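You operate a simulated robot arm through the tools that you are given. There is no shell and no other tool.

The job below is to be done with a simulated robot arm. You get a single attempt, and the scene is never put back.

JOB
The lit lane has run dry: release its cartons and pick the order.
Fine: pick into the orange tote; put the red lever back; press the green button once the cartons are in.
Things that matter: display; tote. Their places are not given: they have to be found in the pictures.

It is judged by the outcome, as a careful person would: the job done as asked, and still so three seconds after it is handed in. It fails if anything else is knocked over, pushed out of place, dropped, spilled or broken.

ROBOT AND FRAMES
A 6-joint arm with a two-finger parallel gripper, fixed in place. Base frame: the origin is on the floor under the middle of its stand, x ahead of it, y to its left, z up; the work surface is at about z = 33. Lengths are in cm, angles in degrees, forces in N, time in s.
It reaches about 106.6 cm from its shoulder. Its first joint turns from -166.0 to 166.0 degrees. Payload 3.91 kg.
The tool frame sits at the grasp point between the pads (the TCP): z along the fingers, y along the line on which they close. The tips reach 3 cm beyond it. The gripper opens to 11 cm. The fingers are 2 cm wide and 1 cm thick; the gripper's body (4.8 by 11.2 cm) begins 5.5 cm behind the TCP.
Orientation is that of the tool frame in the base frame, as [roll, pitch, yaw] about the fixed x, y, z axes, in that order (R = Rz(yaw) Ry(pitch) Rx(roll)). With the fingers straight down and closing along the base's y, the tool's x points along the base's -x, its y along +y and its z along -z.

CONTROLS
- The arm moves only by the tool arm_command. Its argument "steps" is a list that holds one entry, the list of rows, each a list of 7 numbers: the shift along the tool's x, y, z in cm, then the turn, a rotation vector about the tool's x, y, z in degrees, then the gripper command, from -1 (shut) to 1 (fully open), values between in proportion. In form: [[[tx, ty, tz, ax, ay, az, fingers], ...]]. A call has 1 to 20 rows; each row shifts and turns the commanded pose from where the row before left it, along the tool's axes as they then stand. Each row takes 0.2 s and may step no farther than 5 cm and 8.6 degrees from the row before; otherwise, or with a gripper value out of range, the whole call is refused. Where a pose cannot be reached the arm comes as near as it can. A force on the tool above 90 N (or 10 N above the force at the start of the call, whichever is more), or a blocked arm, ends the call early, and 0.2 s more pass. Each finger travels about 15.3 cm/s and halts on what it meets, pressing with about 37 N; the grip force reading is that of the motor and also rises with nothing between the fingers. The clock runs only during rows and for 0.2 s after the last one: add rows that do not move to give the fingers time. It gives the time, the measured TCP pose, the force on the tool (base axes), the opening and the grip force at its end, in the units of the frame above (readings bear some noise), with the torque about the TCP (base axes, N m) and any sound that the robot's microphone picked up.
- Cameras (640 x 400 px; columns grow to the right, rows downward): "scene" is fixed at [5.49, 64.7, 135.11]; the picture's right is [-0.54, -0.84, 0.00], its down [-0.50, 0.32, -0.80] and it looks along [0.68, -0.43, -0.60] (base axes); focal length 316 px, centre (320, 200). "wrist" rides on the gripper at [7.2, 1.7, -10.3] in the tool frame; the picture's right is [-0.23, 0.97, 0.00], its down [-0.76, -0.18, -0.62] and it looks along [-0.61, -0.14, 0.78] (tool axes); focal length 222 px, centre (320, 200).
- grab_frame(camera): a new picture of that camera. The clock stands still meanwhile.
- locate(camera, pixels): for up to 12 pixels [column, row] of the newest picture of that camera ("zoom" is the newest enlarged one), the place [x, y, z] in the base frame of the surface seen there, good to about 0.3 cm, but the place of the scene camera against the robot may be out by one fixed shift of up to 1.2 cm in any direction. The clock stands still meanwhile.
- inspect(camera, box): a new picture of the part [left, top, right, bottom] of that camera's present view, enlarged. The clock stands still meanwhile.
- sign_off(): hands the job in; it is judged then, once.

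Unless the task says otherwise, let go and move clear before handing in.

The tools are called after "Request:" by a JSON object that holds its "fn" and its "kwargs". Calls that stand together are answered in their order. arm_command: Moves the arm, as the interface text tells. Its arguments: {"type":"object","properties":{"steps":{"type":"array"}},"required":["steps"]} The other tools are called the same way: grab_frame (camera) takes a picture; locate (camera, pixels) gives the place of the surface under pixels of a picture; inspect (camera, box) takes an enlarged picture of a part of a camera's view; sign_off () hands the job in.

At the start:

```text
t: 0.0
position: [42.54, 35.57, 106.74]
tool_rot: [180.0, 0.1, -180.0]
contact_force: [0.4, 0.3, 0.1]
wrist_torque: [0.0, 0.0, 0.02]
width: 11.0
grasp_force: 0.1
```

scene: 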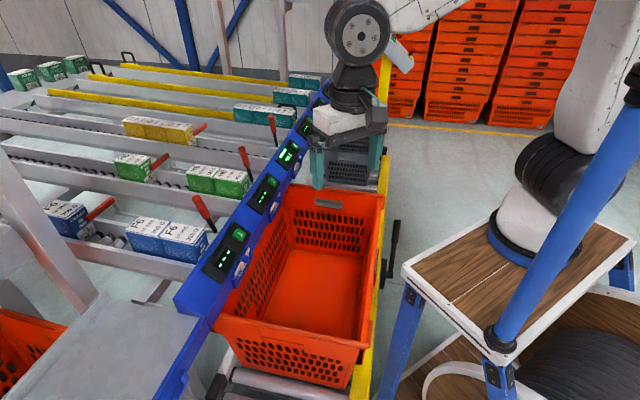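
wrist: 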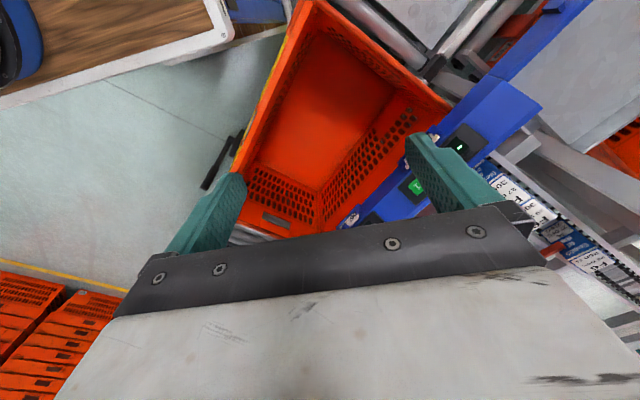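

The scene shows a flow rack with several lanes, red levers and small displays on a blue beam (around pixels (225,255), (265,190), (288,155), (305,125)), with an orange tote at about (300,280). I'll enlarge the displays and the lanes first.

Request:
{"fn": "inspect", "kwargs": {"camera": "scene", "box": [180, 100, 340, 300]}}

Request:
{"fn": "inspect", "kwargs": {"camera": "scene", "box": [0, 50, 340, 262]}}

```text
2.00 times, centred on (260, 200) of scene
```

zoom: 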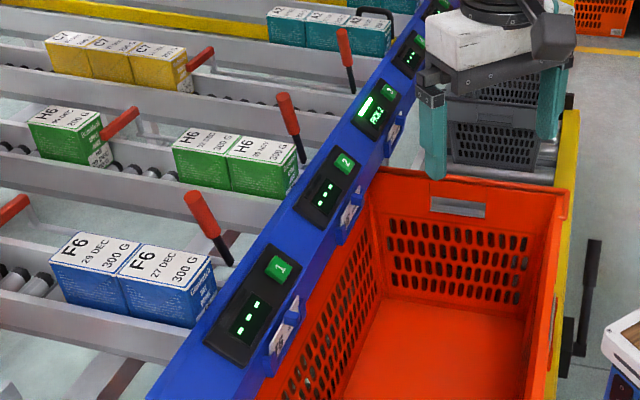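

```text
1.88 times, centred on (170, 156) of scene
```

zoom: 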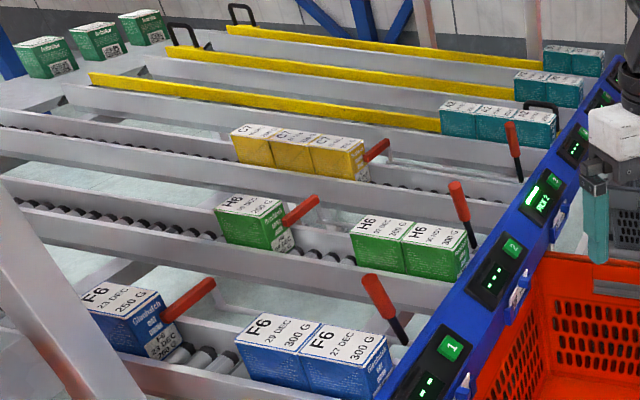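

Display 3 reads "PICK 2" (zoom (372,115)), while displays 1, 2 and 4 seem to show dashes. Lane 3 appears to hold the yellow C7 cartons back behind a red gate, so I'll look closer at each part.

Request:
{"fn": "inspect", "kwargs": {"camera": "scene", "box": [250, 90, 330, 190]}}

Request:
{"fn": "inspect", "kwargs": {"camera": "scene", "box": [115, 100, 215, 162]}}

Request:
{"fn": "inspect", "kwargs": {"camera": "scene", "box": [220, 90, 320, 152]}}

Request:
{"fn": "inspect", "kwargs": {"camera": "scene", "box": [30, 140, 260, 284]}}

```text
4.00 times, centred on (290, 140) of scene
```

zoom: 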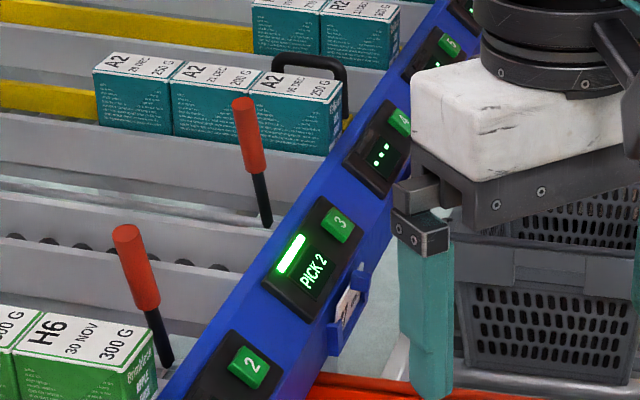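

```text
6.40 times, centred on (165, 131) of scene
```

zoom: 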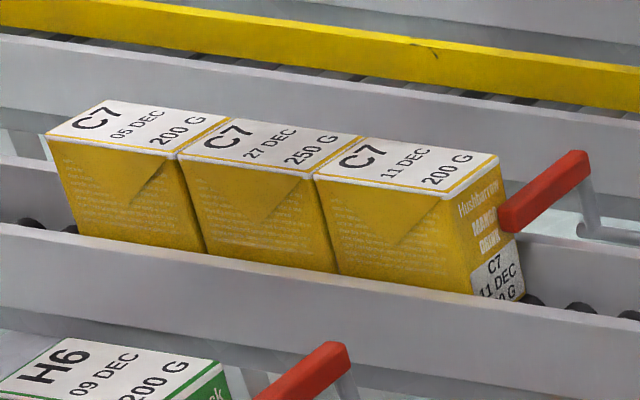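

```text
6.40 times, centred on (270, 121) of scene
```

zoom: 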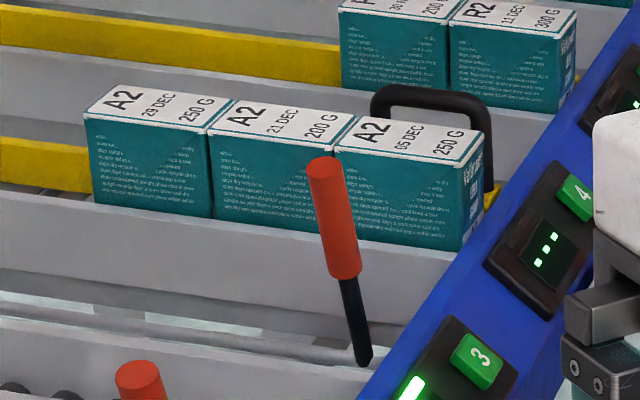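

```text
2.78 times, centred on (145, 212) of scene
```

zoom: 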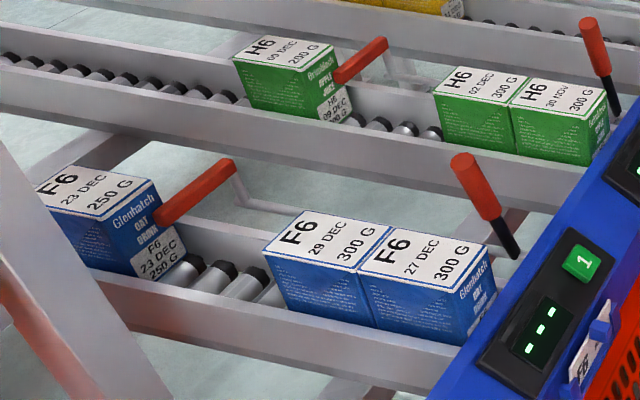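

Lane 3 (C7, "PICK 2") has three yellow cartons held by its red gate: 11 DEC 200 G, 27 DEC 250 G and 05 DEC 200 G from front to back. I'll locate the key features: lever tip and base, displays, gate, cartons and tote.

Request:
{"fn": "grab_frame", "kwargs": {"camera": "scene"}}

Request:
{"fn": "locate", "kwargs": {"camera": "scene", "pixels": [[271, 116], [272, 128], [276, 144], [293, 146], [287, 160], [240, 235], [265, 192], [225, 258], [191, 130], [207, 126], [160, 122], [140, 121]]}}

Request:
{"fn": "locate", "kwargs": {"camera": "scene", "pixels": [[285, 188], [380, 195], [215, 325], [360, 345], [300, 290], [335, 240], [250, 155], [240, 140], [220, 150], [243, 150], [247, 175], [200, 205]]}}

```text
taken
```

scene: 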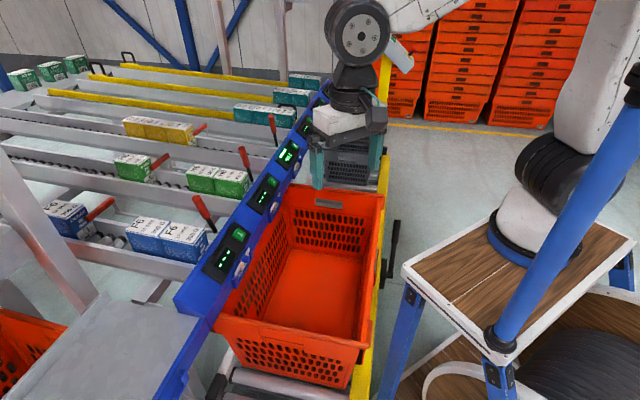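

```text
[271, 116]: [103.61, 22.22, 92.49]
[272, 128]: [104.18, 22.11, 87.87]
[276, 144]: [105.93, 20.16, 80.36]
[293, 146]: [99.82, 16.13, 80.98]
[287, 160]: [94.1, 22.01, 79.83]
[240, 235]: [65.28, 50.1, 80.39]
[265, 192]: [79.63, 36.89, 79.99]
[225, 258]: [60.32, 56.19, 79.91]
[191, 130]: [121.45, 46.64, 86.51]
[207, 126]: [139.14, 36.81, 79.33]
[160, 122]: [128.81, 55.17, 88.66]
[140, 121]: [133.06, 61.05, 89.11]
```

```text
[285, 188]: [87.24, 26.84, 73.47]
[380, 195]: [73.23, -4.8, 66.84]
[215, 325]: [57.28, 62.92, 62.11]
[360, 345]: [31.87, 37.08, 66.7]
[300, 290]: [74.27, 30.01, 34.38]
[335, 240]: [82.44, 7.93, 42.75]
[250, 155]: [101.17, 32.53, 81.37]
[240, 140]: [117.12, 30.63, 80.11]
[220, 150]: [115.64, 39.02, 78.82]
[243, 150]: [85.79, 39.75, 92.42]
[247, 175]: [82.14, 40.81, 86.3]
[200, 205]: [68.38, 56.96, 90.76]
```

The rack beam runs along roughly (0.7, −0.7) and lane 3's lever stands near (104, 22) with its tip around z≈92. I'll get finer positions from zoomed views of lane 3's front, the lever and the tote rim.

Request:
{"fn": "inspect", "kwargs": {"camera": "scene", "box": [190, 95, 310, 170]}}

Request:
{"fn": "locate", "kwargs": {"camera": "zoom", "pixels": [[430, 105], [435, 125], [440, 165], [445, 190], [452, 220], [458, 250], [545, 258], [515, 300], [400, 240], [300, 215], [330, 260], [400, 290]]}}

Request:
{"fn": "locate", "kwargs": {"camera": "scene", "pixels": [[500, 230], [540, 245], [460, 260], [385, 240], [391, 240], [365, 290], [370, 260], [290, 195], [345, 190], [330, 203]]}}

```text
5.33 times, centred on (250, 132) of scene
```

zoom: 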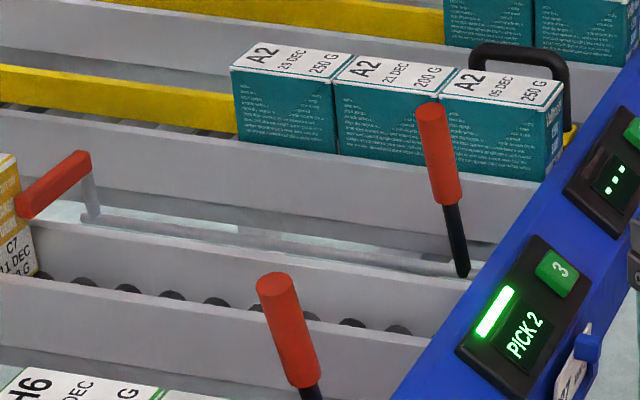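

```text
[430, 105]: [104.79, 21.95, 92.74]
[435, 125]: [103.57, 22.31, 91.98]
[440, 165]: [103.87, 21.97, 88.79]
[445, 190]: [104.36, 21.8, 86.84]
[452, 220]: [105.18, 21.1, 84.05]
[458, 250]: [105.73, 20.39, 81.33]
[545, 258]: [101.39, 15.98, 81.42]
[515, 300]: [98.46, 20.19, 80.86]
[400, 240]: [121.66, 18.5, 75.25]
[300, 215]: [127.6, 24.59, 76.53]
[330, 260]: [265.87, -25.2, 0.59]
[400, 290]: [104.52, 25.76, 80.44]
```

```text
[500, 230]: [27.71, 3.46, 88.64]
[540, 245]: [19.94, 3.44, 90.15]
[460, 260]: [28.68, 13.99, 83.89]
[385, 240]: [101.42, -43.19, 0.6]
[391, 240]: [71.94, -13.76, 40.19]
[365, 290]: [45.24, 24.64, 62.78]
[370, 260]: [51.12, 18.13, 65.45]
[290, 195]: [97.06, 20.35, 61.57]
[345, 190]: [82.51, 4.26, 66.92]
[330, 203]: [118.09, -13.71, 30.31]
```

The stand top is at z≈84 and the lever shaft at (104–106, 20–22, 80–93), joined by a silver rod to the gate paddle, so it probably swings about the lane's axis. I'll move the wrist camera closer for a better view of lane 3's front, the display and its card.

Request:
{"fn": "arm_command", "kwargs": {"steps": [[[-4.06, -0.7, -0.16, 0, 0, 0, 1], [-4.06, -0.7, -0.16, 0, 0, 0, 1], [-4.06, -0.7, -0.16, 0, 0, 0, 1], [-4.06, -0.7, -0.16, 0, 0, 0, 1], [-4.06, -0.7, -0.16, 0, 0, 0, 1], [-4.06, -0.7, -0.16, 0, 0, 0, 1], [-4.06, -0.7, -0.16, 0, 0, 0, 1], [-4.06, -0.7, -0.16, 0, 0, 0, 1]]]}}

Request:
{"fn": "grab_frame", "kwargs": {"camera": "wrist"}}

Request:
{"fn": "grab_frame", "kwargs": {"camera": "scene"}}

```text
t: 1.8
position: [75.01, 29.79, 107.96]
tool_rot: [-179.9, 0.0, -179.9]
contact_force: [-0.1, 0.0, 1.0]
wrist_torque: [-0.03, -0.03, -0.04]
width: 10.99
grasp_force: 0.0
```

```text
taken
```

wrist: 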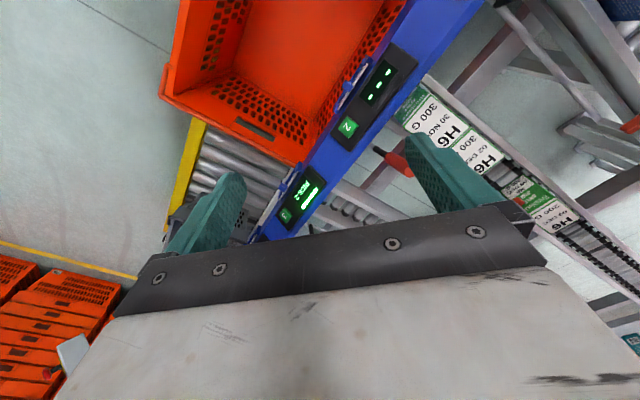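

```text
taken
```

scene: 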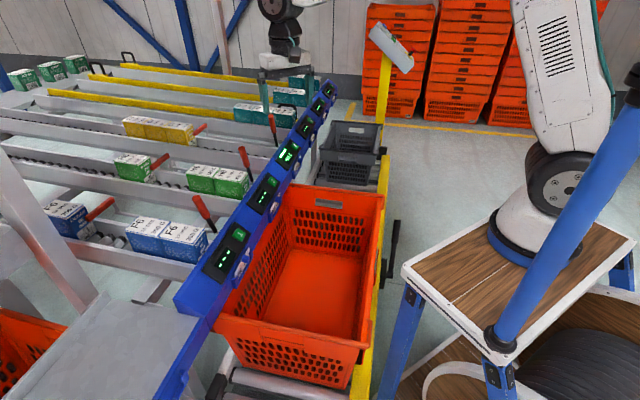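

The wrist view now shows display 3 at about (305,190) with a card beside it, and in the scene a plate on the yellow post at (390,47). I'll enlarge these.

Request:
{"fn": "inspect", "kwargs": {"camera": "wrist", "box": [250, 150, 346, 240]}}

Request:
{"fn": "inspect", "kwargs": {"camera": "wrist", "box": [320, 50, 420, 150]}}

Request:
{"fn": "inspect", "kwargs": {"camera": "scene", "box": [360, 10, 440, 90]}}

Request:
{"fn": "inspect", "kwargs": {"camera": "scene", "box": [190, 70, 350, 190]}}

```text
4.44 times, centred on (298, 195) of wrist
```

zoom: 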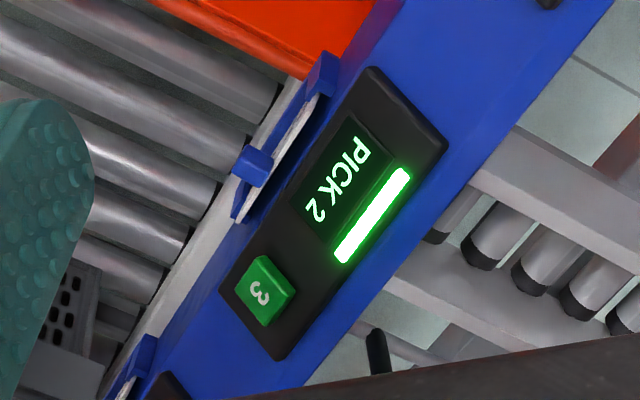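

```text
4.00 times, centred on (370, 100) of wrist
```

zoom: 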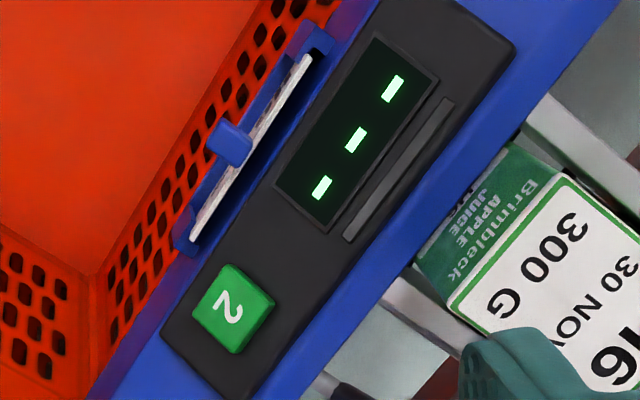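

```text
5.00 times, centred on (400, 50) of scene
```

zoom: 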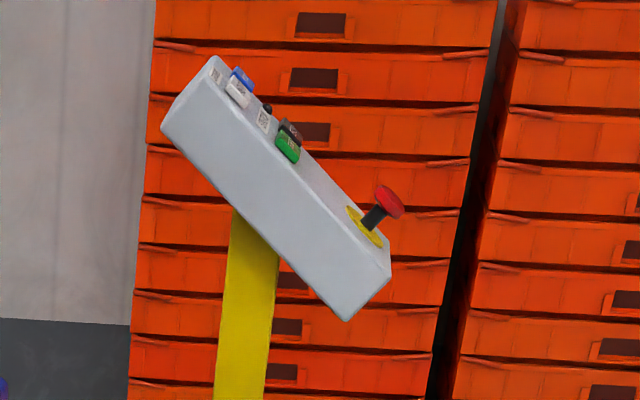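

```text
3.33 times, centred on (270, 130) of scene
```

zoom: 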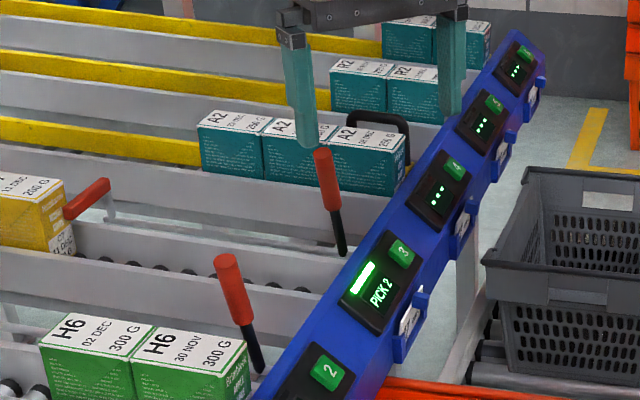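

Display 3 clearly reads "PICK 2" with its green "3" button lit bar; the control box at scene (390,47) with an e-stop is a separate thing to avoid. I'll check where that box, the grey totes and the lever pieces are before moving the wrist camera to read the card under display 3.

Request:
{"fn": "grab_frame", "kwargs": {"camera": "scene"}}

Request:
{"fn": "locate", "kwargs": {"camera": "scene", "pixels": [[375, 35], [400, 60], [410, 65], [385, 80], [382, 150], [350, 125], [325, 145], [385, 160], [293, 160], [298, 156], [500, 330], [320, 90]]}}

Request:
{"fn": "locate", "kwargs": {"camera": "wrist", "pixels": [[285, 213], [275, 195], [310, 195], [305, 228], [330, 205], [390, 155], [350, 95], [300, 180], [270, 130], [162, 95], [198, 120], [345, 205]]}}

```text
taken
```

scene: 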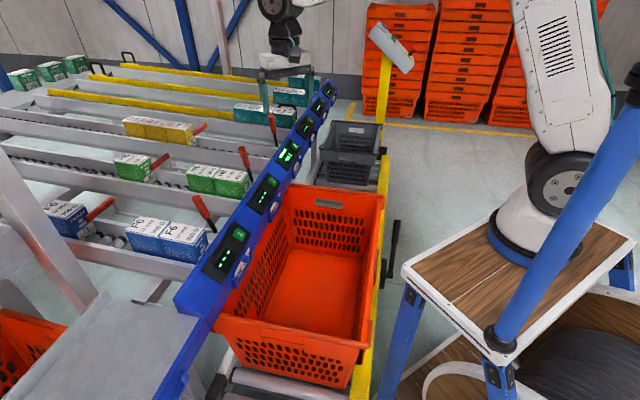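

```text
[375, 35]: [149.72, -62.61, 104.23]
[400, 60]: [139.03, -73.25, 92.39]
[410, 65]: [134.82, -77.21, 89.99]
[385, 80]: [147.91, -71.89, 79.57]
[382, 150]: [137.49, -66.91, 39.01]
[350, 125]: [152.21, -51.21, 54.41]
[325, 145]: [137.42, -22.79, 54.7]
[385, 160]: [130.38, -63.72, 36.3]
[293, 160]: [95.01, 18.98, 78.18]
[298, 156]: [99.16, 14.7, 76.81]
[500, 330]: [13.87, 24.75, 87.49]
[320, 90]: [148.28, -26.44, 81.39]
```

```text
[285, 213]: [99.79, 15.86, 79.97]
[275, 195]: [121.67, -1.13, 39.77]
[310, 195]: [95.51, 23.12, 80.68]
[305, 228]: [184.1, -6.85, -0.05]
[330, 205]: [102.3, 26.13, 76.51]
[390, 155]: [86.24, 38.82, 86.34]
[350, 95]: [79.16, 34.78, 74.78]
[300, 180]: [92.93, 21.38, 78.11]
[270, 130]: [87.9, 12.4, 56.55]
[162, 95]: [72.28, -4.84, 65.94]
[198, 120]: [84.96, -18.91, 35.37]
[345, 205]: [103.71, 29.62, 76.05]
```

Wrist-camera positions put display 3 at about (95–100, 16–23, 80) and the e-stop box is far away at (140,−70). I'll move the wrist over the open area on the picker's side and tilt to read the card hanging under display 3.

Request:
{"fn": "arm_command", "kwargs": {"steps": [[[0, -4.83, 0, 0, 0, 0, 1], [0, -4.83, 0, 0, 0, 0, 1], [0, -4.83, 0, 0, 0, 0, 1], [0, -4.83, 0, 0, 0, 0, 1], [0, -4.83, 0, 0, 0, 0, 1], [0, -4.83, 0, 0, 0, 0, 1], [0, -4.83, 0, 0, 0, 0, 1], [0, 0, 2, 0, 0, -8.3, 1], [0, 0, 2, 0, 0, -8.3, 1], [0, 0, 2, 0, 0, -8.3, 1], [0, 0, 2, 0, 0, -8.3, 1], [0, 0, 2, 0, 0, -8.3, 1], [0, 0, 2, 0, 0, -8.3, 1], [0, 0, 2, 0, 0, -8.3, 1], [0, 0, 0, 1.57, -6.83, 0, 1], [0, 0, 0, 1.57, -6.83, 0, 1], [0, 0, 0, 1.57, -6.83, 0, 1], [0, 0, 0, 1.57, -6.83, 0, 1]]]}}

Request:
{"fn": "grab_frame", "kwargs": {"camera": "wrist"}}

Request:
{"fn": "grab_frame", "kwargs": {"camera": "scene"}}

```text
t: 5.6
position: [75.1, -3.96, 94.09]
tool_rot: [-173.3, 27.3, -120.2]
contact_force: [0.3, 0.3, 0.6]
wrist_torque: [-0.02, 0.0, 0.03]
width: 11.02
grasp_force: 0.1
```

```text
taken
```

wrist: 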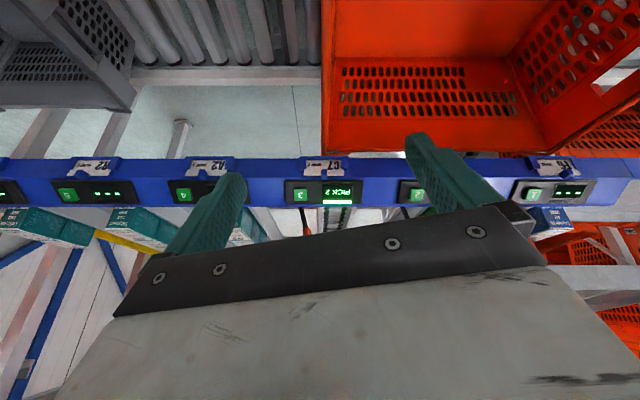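

```text
taken
```

scene: 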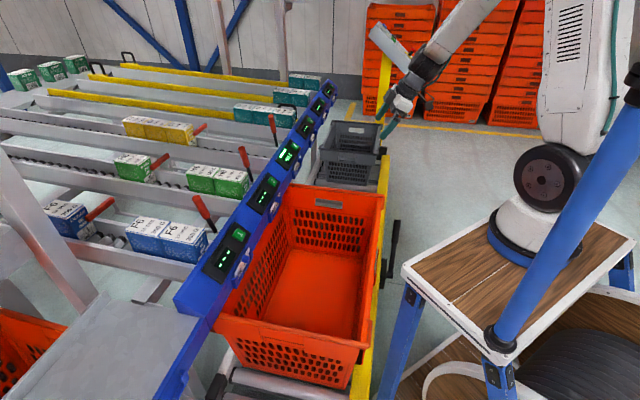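

The beam now runs level in the wrist view; the card under display 3 is at about (323,167). I'll enlarge it and its neighbours.

Request:
{"fn": "inspect", "kwargs": {"camera": "wrist", "box": [280, 150, 370, 206]}}

Request:
{"fn": "inspect", "kwargs": {"camera": "wrist", "box": [50, 150, 230, 210]}}

Request:
{"fn": "inspect", "kwargs": {"camera": "wrist", "box": [500, 145, 600, 207]}}

Request:
{"fn": "inspect", "kwargs": {"camera": "wrist", "box": [260, 180, 400, 260]}}

```text
7.11 times, centred on (325, 178) of wrist
```

zoom: 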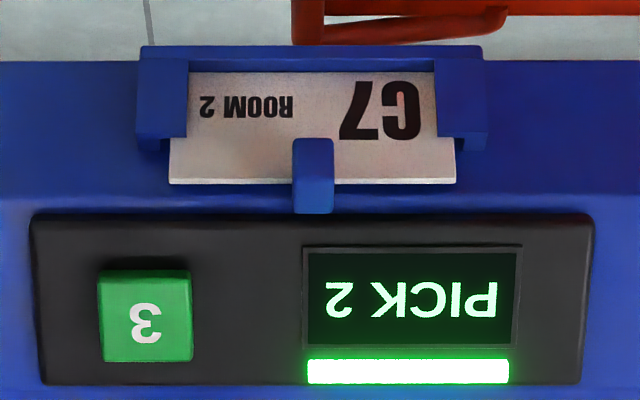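

```text
3.56 times, centred on (140, 180) of wrist
```

zoom: 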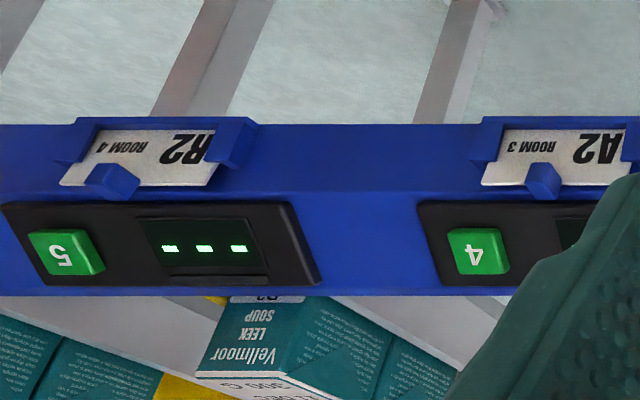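

```text
6.40 times, centred on (550, 176) of wrist
```

zoom: 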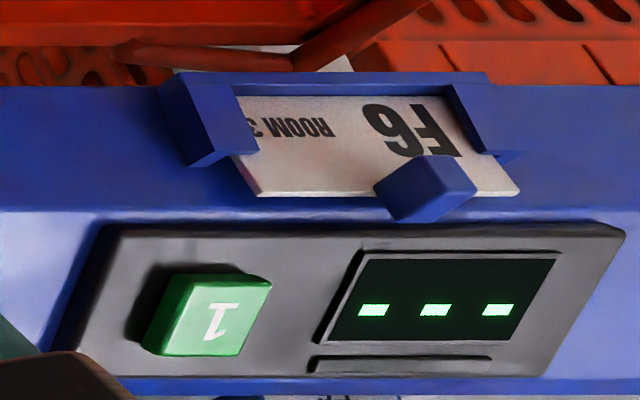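

```text
4.57 times, centred on (330, 220) of wrist
```

zoom: 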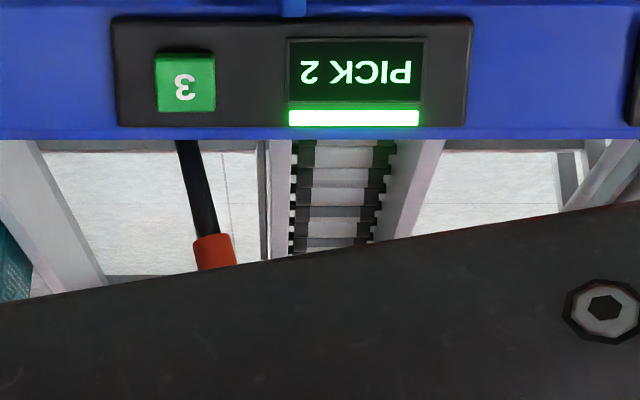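

The card reads "C7" plus small text that looks like "ROOM 2" (other lanes: "ROOM 3", "ROOM 4"). I'll enlarge it more to be sure.

Request:
{"fn": "inspect", "kwargs": {"camera": "wrist", "box": [300, 155, 348, 180]}}

Request:
{"fn": "inspect", "kwargs": {"camera": "wrist", "box": [530, 150, 586, 182]}}

Request:
{"fn": "inspect", "kwargs": {"camera": "scene", "box": [280, 80, 340, 120]}}

```text
13.33 times, centred on (324, 168) of wrist
```

zoom: 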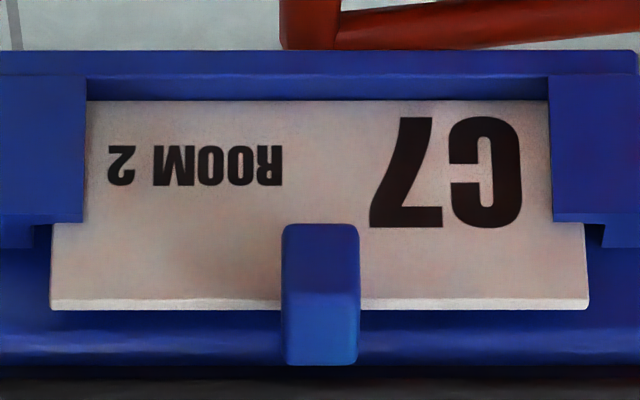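

```text
11.43 times, centred on (558, 166) of wrist
```

zoom: 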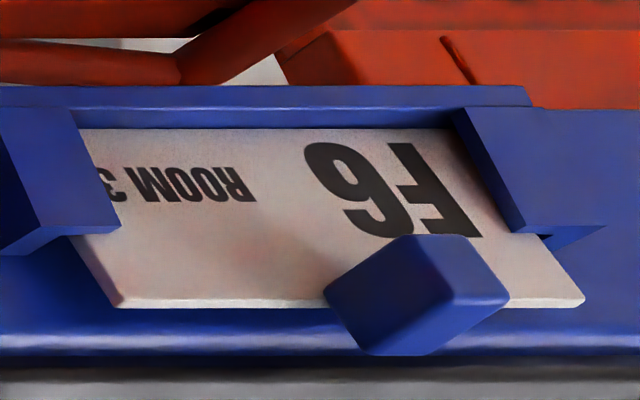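

```text
10.00 times, centred on (310, 100) of scene
```

zoom: 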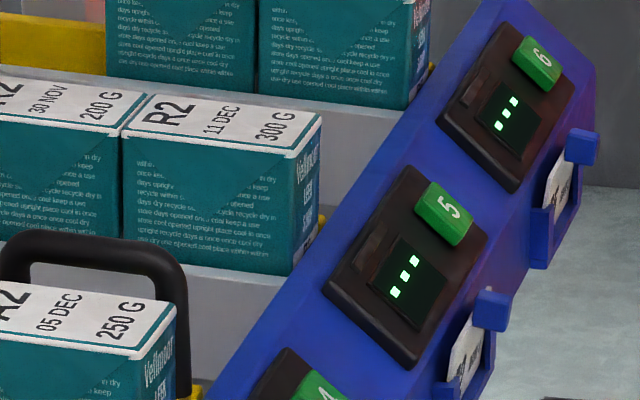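

The card reads "C7 / ROOM 2", which matches lane 3's stock (C7) and display 3's "PICK 2". Next I'll level the tool and spin it about its axis so the camera sits on top and the fingers close along the beam direction, ready for the lever and cartons.

Request:
{"fn": "arm_command", "kwargs": {"steps": [[[0, 0, 0, -1.57, 6.83, 0, 1], [0, 0, 0, -1.57, 6.83, 0, 1], [0, 0, 0, -1.57, 6.83, 0, 1], [0, 0, 0, -1.57, 6.83, 0, 1], [0, 0, 0, 0, 0, 8.33, 1], [0, 0, 0, 0, 0, 8.33, 1], [0, 0, 0, 0, 0, 8.33, 1], [0, 0, 0, 0, 0, 8.33, 1], [0, 0, 0, 0, 0, 8.33, 1], [0, 0, 0, 0, 0, 8.33, 1], [0, 0, 0, 0, 0, 8.33, 1], [0, 0, 0, 0, 0, 8.33, 1], [0, 0, 0, 0, 0, 8.33, 1], [0, 0, 0, 0, 0, 8.33, 1], [0, 0, 0, 0, 0, 8.33, 1]]]}}

Request:
{"fn": "arm_command", "kwargs": {"steps": [[[0, 0, 0, 0, 0, 8.33, 1], [0, 0, 0, 0, 0, 8.33, 1], [0, 0, 0, 0, 0, 8.33, 1], [0, 0, 0, 0, 0, 8.33, 1], [0, 0, 0, 0, 0, 8.33, 1], [0, 0, 0, 0, 0, 8.33, 1], [0, 0, 0, 0, 0, 8.33, 1], [0, 0, 0, 0, 0, 8.33, 1], [0, 0, 0, 0, 0, 8.33, 1], [0, 0, 0, 0, 0, 8.33, 1], [0, 0, 0, 0, 0, 8.33, 1], [0, 0, 0, 0, 0, 8.33, 1]]]}}

Request:
{"fn": "grab_frame", "kwargs": {"camera": "wrist"}}

Request:
{"fn": "grab_frame", "kwargs": {"camera": "scene"}}

```text
t: 8.8
position: [74.99, -3.86, 94.12]
tool_rot: [180.0, 0.0, 146.3]
contact_force: [0.0, -0.7, 0.1]
wrist_torque: [0.01, 0.0, 0.01]
width: 10.99
grasp_force: 0.1
```

```text
t: 11.4
position: [75.08, -3.94, 93.96]
tool_rot: [180.0, 0.0, 46.5]
contact_force: [-0.8, 0.2, 0.0]
wrist_torque: [0.0, 0.01, 0.01]
width: 11.0
grasp_force: 0.1
```

```text
taken
```

wrist: 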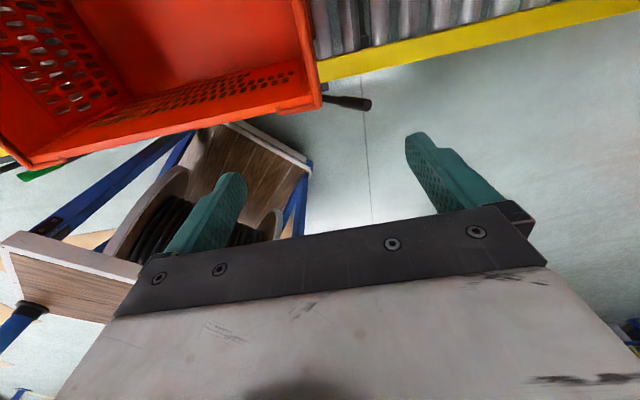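

```text
taken
```

scene: 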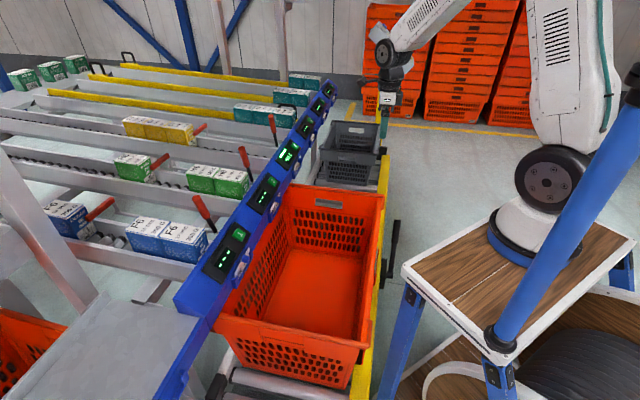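

Now the tool's x points along the lane (yaw 46.5°) and y along the beam. I'll move toward the lever at a safe height and tilt the fingers outward to get a look at the lever and test the reach.

Request:
{"fn": "arm_command", "kwargs": {"steps": [[[4.2, 0.77, -1.2, 0, 0, 0, 1], [4.2, 0.77, -1.2, 0, 0, 0, 1], [4.2, 0.77, -1.2, 0, 0, 0, 1], [4.2, 0.77, -1.2, 0, 0, 0, 1], [4.2, 0.77, -1.2, 0, 0, 0, 1], [4.2, 0.77, -1.2, 0, 0, 0, 1], [0, 0, 0, 0, 8, 0, 1], [0, 0, 0, 0, 8, 0, 1], [0, 0, 0, 0, 8, 0, 1], [0, 0, 0, 0, 8, 0, 1], [0, 0, 0, 0, 8, 0, 1]]]}}

Request:
{"fn": "grab_frame", "kwargs": {"camera": "wrist"}}

Request:
{"fn": "grab_frame", "kwargs": {"camera": "scene"}}

```text
t: 13.8
position: [95.77, 11.06, 101.24]
tool_rot: [179.8, -40.1, 46.7]
contact_force: [-0.6, -0.2, -0.3]
wrist_torque: [0.0, 0.01, 0.02]
width: 11.0
grasp_force: 0.2
```

```text
taken
```

wrist: 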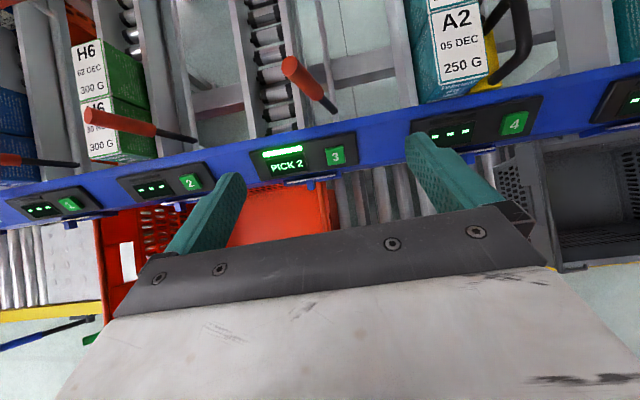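

```text
taken
```

scene: 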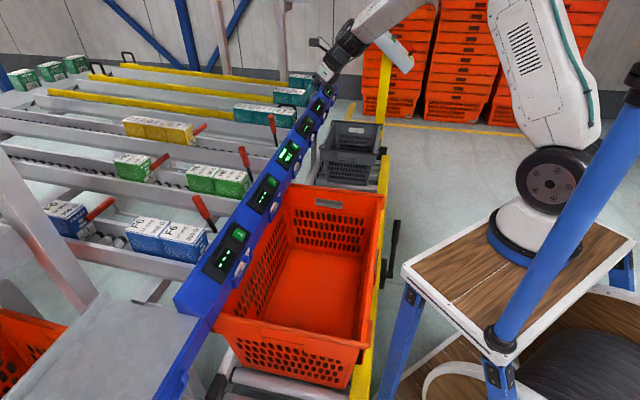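

The upright wrist view shows lane 3 with its empty rollers at (275,80), the lever handle at about (295,72) and its shaft foot near (335,110). I'll enlarge and locate these with the wrist camera.

Request:
{"fn": "inspect", "kwargs": {"camera": "wrist", "box": [210, 0, 450, 150]}}

Request:
{"fn": "locate", "kwargs": {"camera": "wrist", "pixels": [[288, 62], [295, 73], [305, 83], [315, 91], [325, 102], [333, 110], [337, 155], [285, 165], [275, 80], [265, 40], [245, 60], [300, 50]]}}

Request:
{"fn": "locate", "kwargs": {"camera": "wrist", "pixels": [[455, 65], [455, 20], [440, 90], [390, 60], [410, 90], [500, 60], [340, 125], [270, 130], [235, 100], [320, 60], [345, 80], [350, 100]]}}

```text
2.67 times, centred on (330, 75) of wrist
```

zoom: 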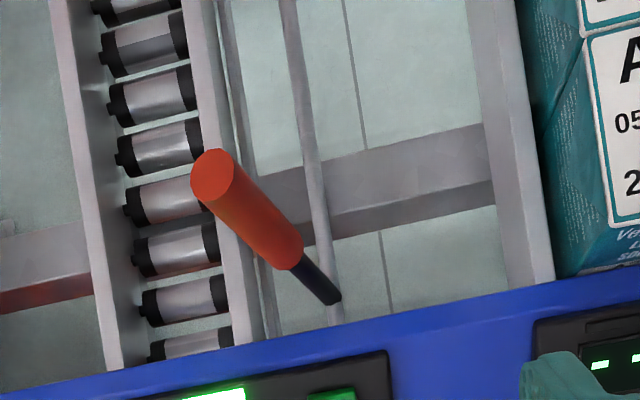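

```text
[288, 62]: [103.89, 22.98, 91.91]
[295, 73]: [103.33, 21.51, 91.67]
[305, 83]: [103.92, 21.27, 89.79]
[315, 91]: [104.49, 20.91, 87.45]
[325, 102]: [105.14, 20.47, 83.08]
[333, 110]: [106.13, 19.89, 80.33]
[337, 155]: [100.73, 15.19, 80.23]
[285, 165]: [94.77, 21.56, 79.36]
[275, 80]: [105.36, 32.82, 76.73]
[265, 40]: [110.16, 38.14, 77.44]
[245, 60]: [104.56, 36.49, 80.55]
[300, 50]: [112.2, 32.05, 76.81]
```

```text
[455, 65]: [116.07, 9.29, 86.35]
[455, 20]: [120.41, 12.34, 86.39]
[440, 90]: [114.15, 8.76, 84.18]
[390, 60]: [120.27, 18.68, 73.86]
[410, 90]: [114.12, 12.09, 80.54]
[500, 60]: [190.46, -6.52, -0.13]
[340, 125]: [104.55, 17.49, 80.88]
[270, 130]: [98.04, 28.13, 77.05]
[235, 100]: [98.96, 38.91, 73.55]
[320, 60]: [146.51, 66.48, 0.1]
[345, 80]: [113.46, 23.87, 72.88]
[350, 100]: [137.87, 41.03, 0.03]
```

Now the mechanism is clear: a torsion rod runs along the lane (zoom (310,150)) and the lever sits on its front end at (106.1, 19.9, 80), leaning toward lane 3; swinging it toward lane 4 should lift the gate paddle. I'll look at the paddle and cartons more closely to work out how much swing is needed.

Request:
{"fn": "inspect", "kwargs": {"camera": "scene", "box": [170, 105, 250, 155]}}

Request:
{"fn": "locate", "kwargs": {"camera": "zoom", "pixels": [[180, 165], [220, 150], [270, 125], [290, 170], [300, 210], [310, 220], [400, 235], [170, 170], [130, 170], [100, 140], [160, 230], [40, 130]]}}

```text
8.00 times, centred on (210, 130) of scene
```

zoom: 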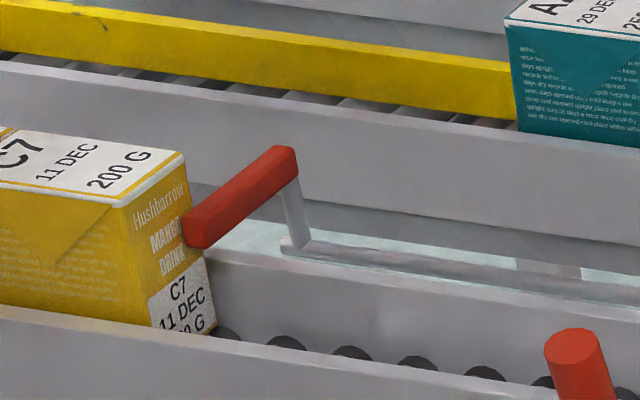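

```text
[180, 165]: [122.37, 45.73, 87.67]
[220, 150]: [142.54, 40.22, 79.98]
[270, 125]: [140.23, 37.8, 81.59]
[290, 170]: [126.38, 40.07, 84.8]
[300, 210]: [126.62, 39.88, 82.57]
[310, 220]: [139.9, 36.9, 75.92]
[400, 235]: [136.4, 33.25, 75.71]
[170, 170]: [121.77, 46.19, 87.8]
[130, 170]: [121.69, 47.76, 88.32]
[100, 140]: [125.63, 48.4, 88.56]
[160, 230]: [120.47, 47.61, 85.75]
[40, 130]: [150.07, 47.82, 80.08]
```

The paddle post is at about (126.5, 40, 80–86) and clears the carton with roughly 40–50° of rod rotation. Before touching anything I'll check where the arm's base really stands, to judge reach.

Request:
{"fn": "grab_frame", "kwargs": {"camera": "scene"}}

Request:
{"fn": "locate", "kwargs": {"camera": "scene", "pixels": [[492, 232], [510, 250], [535, 262], [545, 245], [520, 215], [545, 185], [410, 275], [560, 185], [600, 225], [625, 235], [500, 355], [588, 160]]}}

```text
taken
```

scene: 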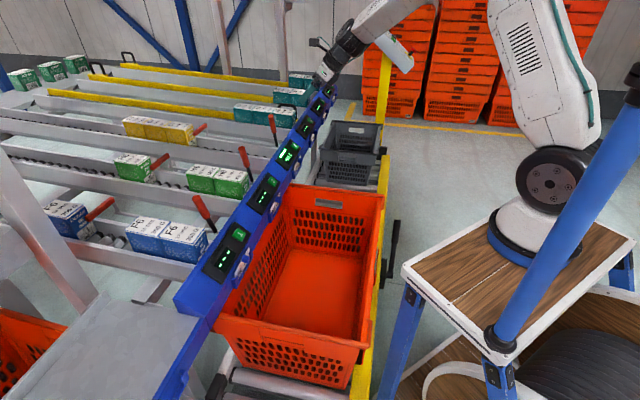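

```text
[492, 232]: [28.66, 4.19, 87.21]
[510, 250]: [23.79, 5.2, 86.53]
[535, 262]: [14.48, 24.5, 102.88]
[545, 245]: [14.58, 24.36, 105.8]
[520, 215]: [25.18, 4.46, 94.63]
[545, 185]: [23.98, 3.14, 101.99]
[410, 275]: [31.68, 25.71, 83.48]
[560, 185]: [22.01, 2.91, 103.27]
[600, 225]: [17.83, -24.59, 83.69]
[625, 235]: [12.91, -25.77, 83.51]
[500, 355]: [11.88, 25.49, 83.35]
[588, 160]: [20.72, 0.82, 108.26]
```

The stand's surface puts the arm's shoulder near x≈19, so the lever (about 90 cm away) is well in reach, and the beam picture says the lanes run at 45°. I'll lower to just in front of the lever with fingers 8 cm apart, yaw trimmed to 45°, and check alignment before straddling it.

Request:
{"fn": "arm_command", "kwargs": {"steps": [[[0, 0, 0, -1.09, 0, 1.3, 0.45], [-2.57, -0.4, 3.06, 0, 0, 0, 0.45], [-2.57, -0.4, 3.06, 0, 0, 0, 0.45], [-2.57, -0.4, 3.06, 0, 0, 0, 0.45]]]}}

Request:
{"fn": "grab_frame", "kwargs": {"camera": "wrist"}}

Request:
{"fn": "grab_frame", "kwargs": {"camera": "scene"}}

```text
t: 14.8
position: [94.64, 11.98, 89.01]
tool_rot: [-179.9, -40.0, 44.7]
contact_force: [0.4, 0.3, 0.0]
wrist_torque: [-0.01, 0.04, -0.04]
width: 7.99
grasp_force: 0.0
```

```text
taken
```

wrist: 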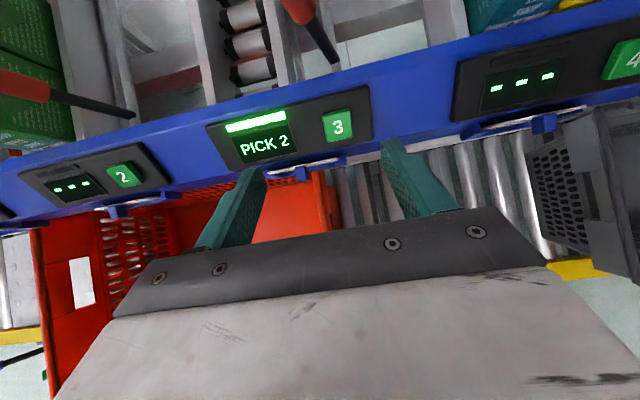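

```text
taken
```

scene: 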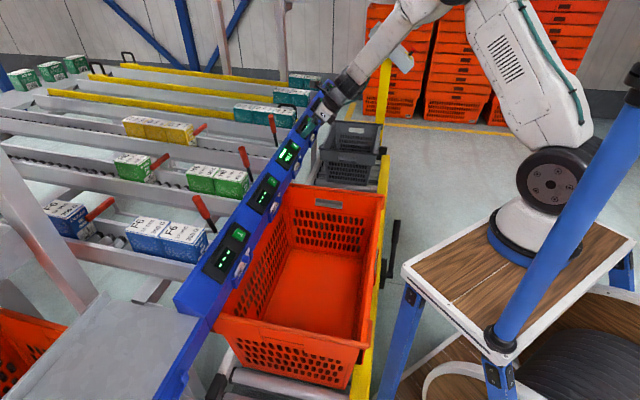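

The fingers are now about 12 cm short of the lever, which shows at (300,10)–(335,60) with lane 4's carton at (500,10). I'll refine the lever foot and neighbouring carton positions from this nearer view.

Request:
{"fn": "locate", "kwargs": {"camera": "wrist", "pixels": [[305, 8], [312, 25], [320, 38], [328, 52], [334, 62], [338, 127], [475, 28], [480, 10], [462, 15], [455, 25], [250, 70], [222, 60]]}}

Request:
{"fn": "inspect", "kwargs": {"camera": "wrist", "box": [200, 0, 520, 180]}}

```text
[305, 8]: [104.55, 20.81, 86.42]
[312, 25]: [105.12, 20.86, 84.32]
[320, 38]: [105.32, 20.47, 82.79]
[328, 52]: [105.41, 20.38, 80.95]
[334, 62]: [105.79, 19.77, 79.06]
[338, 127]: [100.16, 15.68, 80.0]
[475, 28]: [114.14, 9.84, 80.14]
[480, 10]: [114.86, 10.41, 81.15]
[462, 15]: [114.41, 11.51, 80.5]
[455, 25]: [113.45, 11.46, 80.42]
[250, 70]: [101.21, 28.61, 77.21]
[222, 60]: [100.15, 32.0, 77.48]
```

```text
2.00 times, centred on (360, 90) of wrist
```

zoom: 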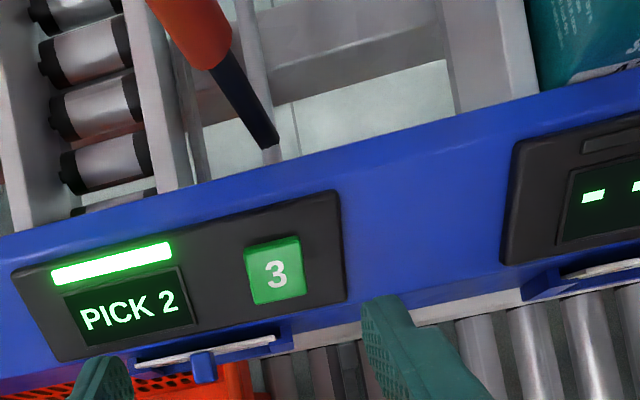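

The lever axis is at b≈59, u≈89.5 (foot at (105.8, 19.8, 79)), and lane 4's carton starts ~13 cm further along the beam. I'll slide the open fingers forward about 13 cm so they straddle the handle.

Request:
{"fn": "arm_command", "kwargs": {"steps": [[[2.52, 0.1, 2.05, 0, 0, 0, 0.45], [2.52, 0.1, 2.05, 0, 0, 0, 0.45], [2.52, 0.1, 2.05, 0, 0, 0, 0.45], [2.52, 0.1, 2.05, 0, 0, 0, 0.45], [0, 0, 0, 0, 0, 0, 0.45]]]}}

Request:
{"fn": "grab_frame", "kwargs": {"camera": "wrist"}}

Request:
{"fn": "inspect", "kwargs": {"camera": "scene", "box": [220, 60, 380, 180]}}

```text
t: 16.0
position: [104.36, 21.14, 89.39]
tool_rot: [-180.0, -40.0, 44.7]
contact_force: [0.1, 0.6, 0.0]
wrist_torque: [0.0, 0.02, -0.01]
width: 7.99
grasp_force: 0.0
```

```text
taken
```

wrist: 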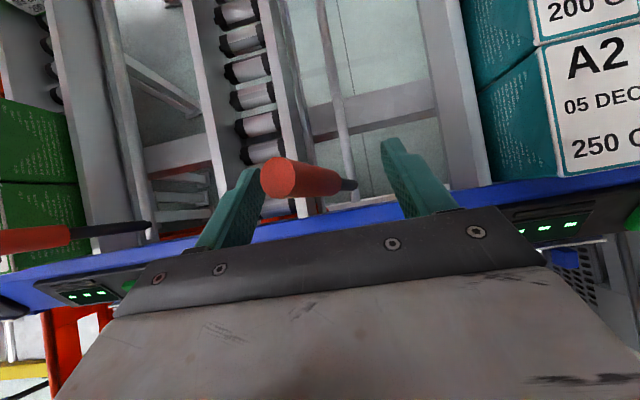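

```text
3.33 times, centred on (300, 120) of scene
```

zoom: 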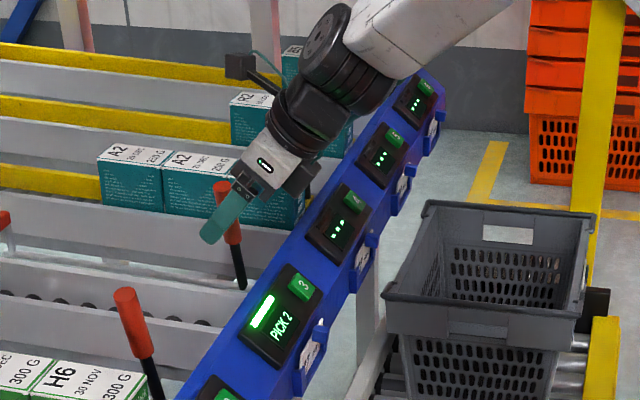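

The fingers straddle the red handle (handle top at wrist (280,178), left finger tip (250,180), right (400,160)) with no contact force. I'll narrow the gap to 5 cm and start pushing the lever toward lane 4, rolling the tool with it, first half only.

Request:
{"fn": "arm_command", "kwargs": {"steps": [[[0, 0, 0, 0, 0, 0, -0.09], [0, 0, 0, 0, 0, 0, -0.09], [0, 1.0, 0, 2.14, 0, 1.8, -0.09], [0.03, 1.0, -0.04, 2.14, 0, 1.8, -0.09], [0, 1.0, 0, 2.14, 0, 1.8, -0.09], [-0.03, 1.02, 0.04, 2.14, 0, 1.8, -0.09], [-0.06, 1.04, 0.08, 2.14, 0, 1.8, -0.09]]]}}

Request:
{"fn": "grab_frame", "kwargs": {"camera": "wrist"}}

Request:
{"fn": "grab_frame", "kwargs": {"camera": "scene"}}

```text
t: 17.6
position: [107.89, 17.44, 88.83]
tool_rot: [-161.8, -38.6, 33.3]
contact_force: [-0.7, 0.4, 0.6]
wrist_torque: [0.01, 0.02, -0.01]
width: 5.02
grasp_force: 0.2
```

```text
taken
```

wrist: 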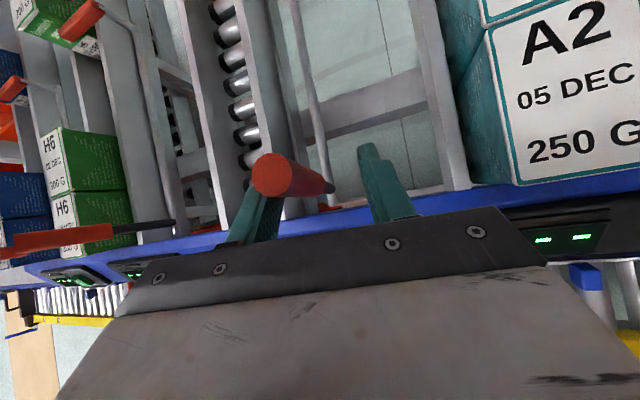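

```text
taken
```

scene: 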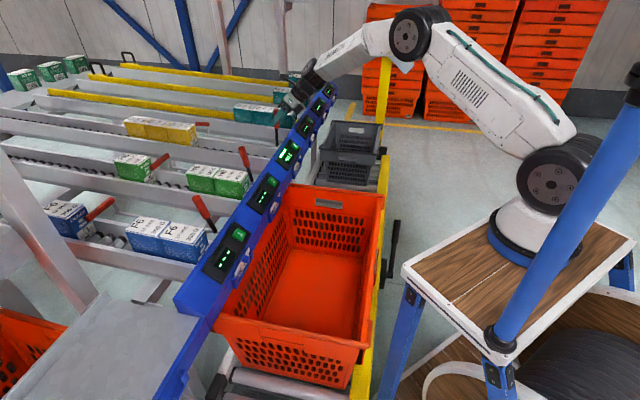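

The contact force is near zero yet the handle stayed between the fingers (top at wrist (272,175)), so the lever seems to be following. I'll verify with an enlarged scene view of the paddle and lever.

Request:
{"fn": "inspect", "kwargs": {"camera": "scene", "box": [170, 80, 330, 180]}}

Request:
{"fn": "locate", "kwargs": {"camera": "wrist", "pixels": [[272, 172], [285, 178], [300, 182], [318, 186], [330, 188], [325, 195], [448, 150], [455, 100]]}}

```text
4.00 times, centred on (250, 130) of scene
```

zoom: 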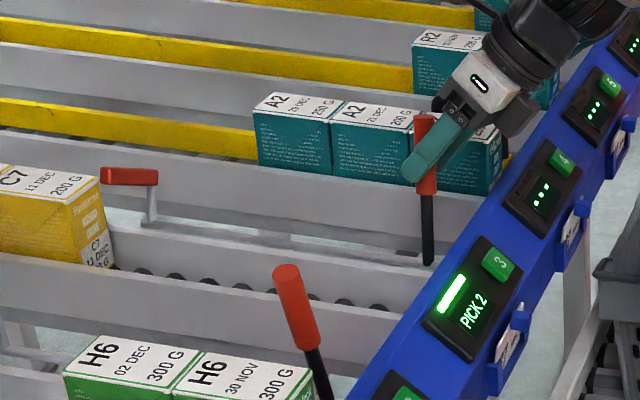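

```text
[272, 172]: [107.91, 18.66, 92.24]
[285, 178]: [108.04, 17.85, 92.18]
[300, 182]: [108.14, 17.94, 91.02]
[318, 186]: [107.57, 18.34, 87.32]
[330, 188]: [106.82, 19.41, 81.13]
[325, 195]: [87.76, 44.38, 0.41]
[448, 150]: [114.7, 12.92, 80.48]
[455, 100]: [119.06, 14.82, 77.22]
```

The paddle has lifted (now near level at zoom (130,176)) and the lever stands at about +12°. I'll continue the push another 4 cm along the arc, then hold to let the cartons roll.

Request:
{"fn": "arm_command", "kwargs": {"steps": [[[-0.09, 1.07, 0.11, 2.14, 0, 1.8, -0.09], [-0.12, 1.1, 0.15, 2.14, 0, 1.8, -0.09], [-0.21, 1.18, 0.25, 2.14, 0, 1.8, -0.09], [-0.23, 1.23, 0.275, 2.14, 0, 1.8, -0.09], [0, 0, 0, 0, 0, 0, -0.09], [0, 0, 0, 0, 0, 0, -0.09]]]}}

Request:
{"fn": "inspect", "kwargs": {"camera": "scene", "box": [100, 70, 330, 200]}}

Request:
{"fn": "grab_frame", "kwargs": {"camera": "wrist"}}

```text
t: 19.0
position: [110.75, 14.88, 86.78]
tool_rot: [-148.4, -35.7, 25.2]
contact_force: [-14.8, 37.4, 23.0]
wrist_torque: [0.32, 0.4, -0.26]
width: 7.14
grasp_force: 21.9
```

```text
2.78 times, centred on (215, 135) of scene
```

zoom: 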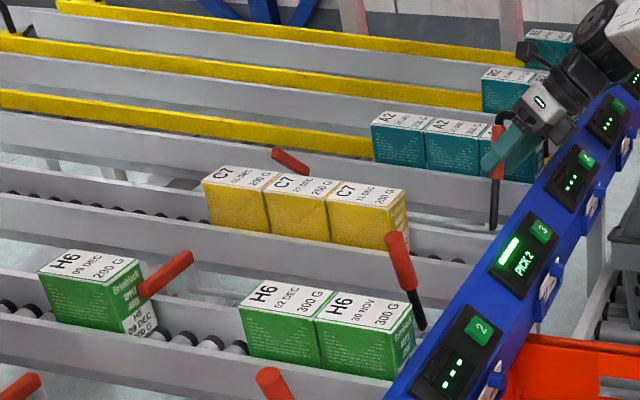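

```text
taken
```

wrist: 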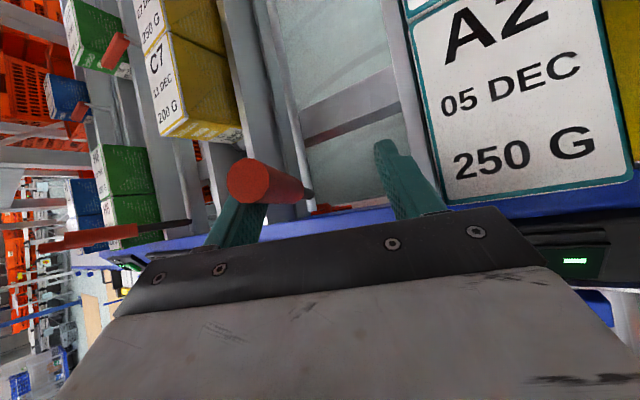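

The lever has reached its stop (force about 43 N, fingers pushed to 7.1 cm) and the three yellow cartons are already rolling forward. I'll ease back about 1.5 cm to relax the force and wait for the cartons to arrive.

Request:
{"fn": "arm_command", "kwargs": {"steps": [[[0, -0.5, 0, 0, 0, 0, 0.2], [0, -0.5, 0, 0, 0, 0, 0.2], [0, -0.4, 0, 0, 0, 0, 0.2], [0, 0, 0, 0, 0, 0, 0.2]]]}}

Request:
{"fn": "inspect", "kwargs": {"camera": "scene", "box": [100, 70, 330, 200]}}

Request:
{"fn": "grab_frame", "kwargs": {"camera": "wrist"}}

Request:
{"fn": "locate", "kwargs": {"camera": "wrist", "pixels": [[262, 180], [280, 185], [300, 190], [312, 193], [180, 100], [200, 130]]}}

```text
t: 20.0
position: [109.96, 15.44, 87.05]
tool_rot: [-148.5, -35.5, 25.3]
contact_force: [1.0, -0.9, 0.2]
wrist_torque: [-0.02, 0.01, -0.03]
width: 6.59
grasp_force: 0.1
```

```text
2.78 times, centred on (215, 135) of scene
```

zoom: 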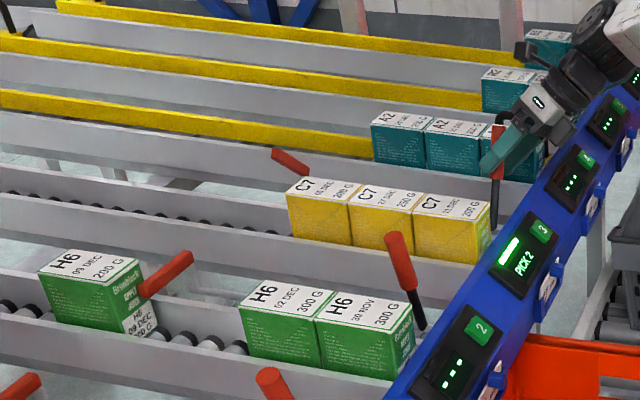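

```text
taken
```

wrist: 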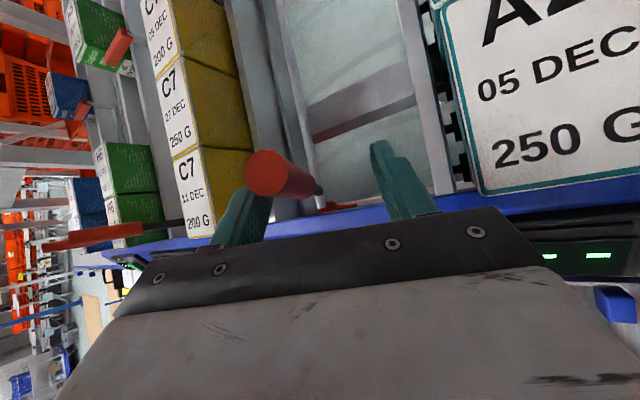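

```text
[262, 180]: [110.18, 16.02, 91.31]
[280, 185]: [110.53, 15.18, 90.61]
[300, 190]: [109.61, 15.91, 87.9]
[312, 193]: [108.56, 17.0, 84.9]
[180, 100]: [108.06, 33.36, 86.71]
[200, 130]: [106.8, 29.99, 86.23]
```

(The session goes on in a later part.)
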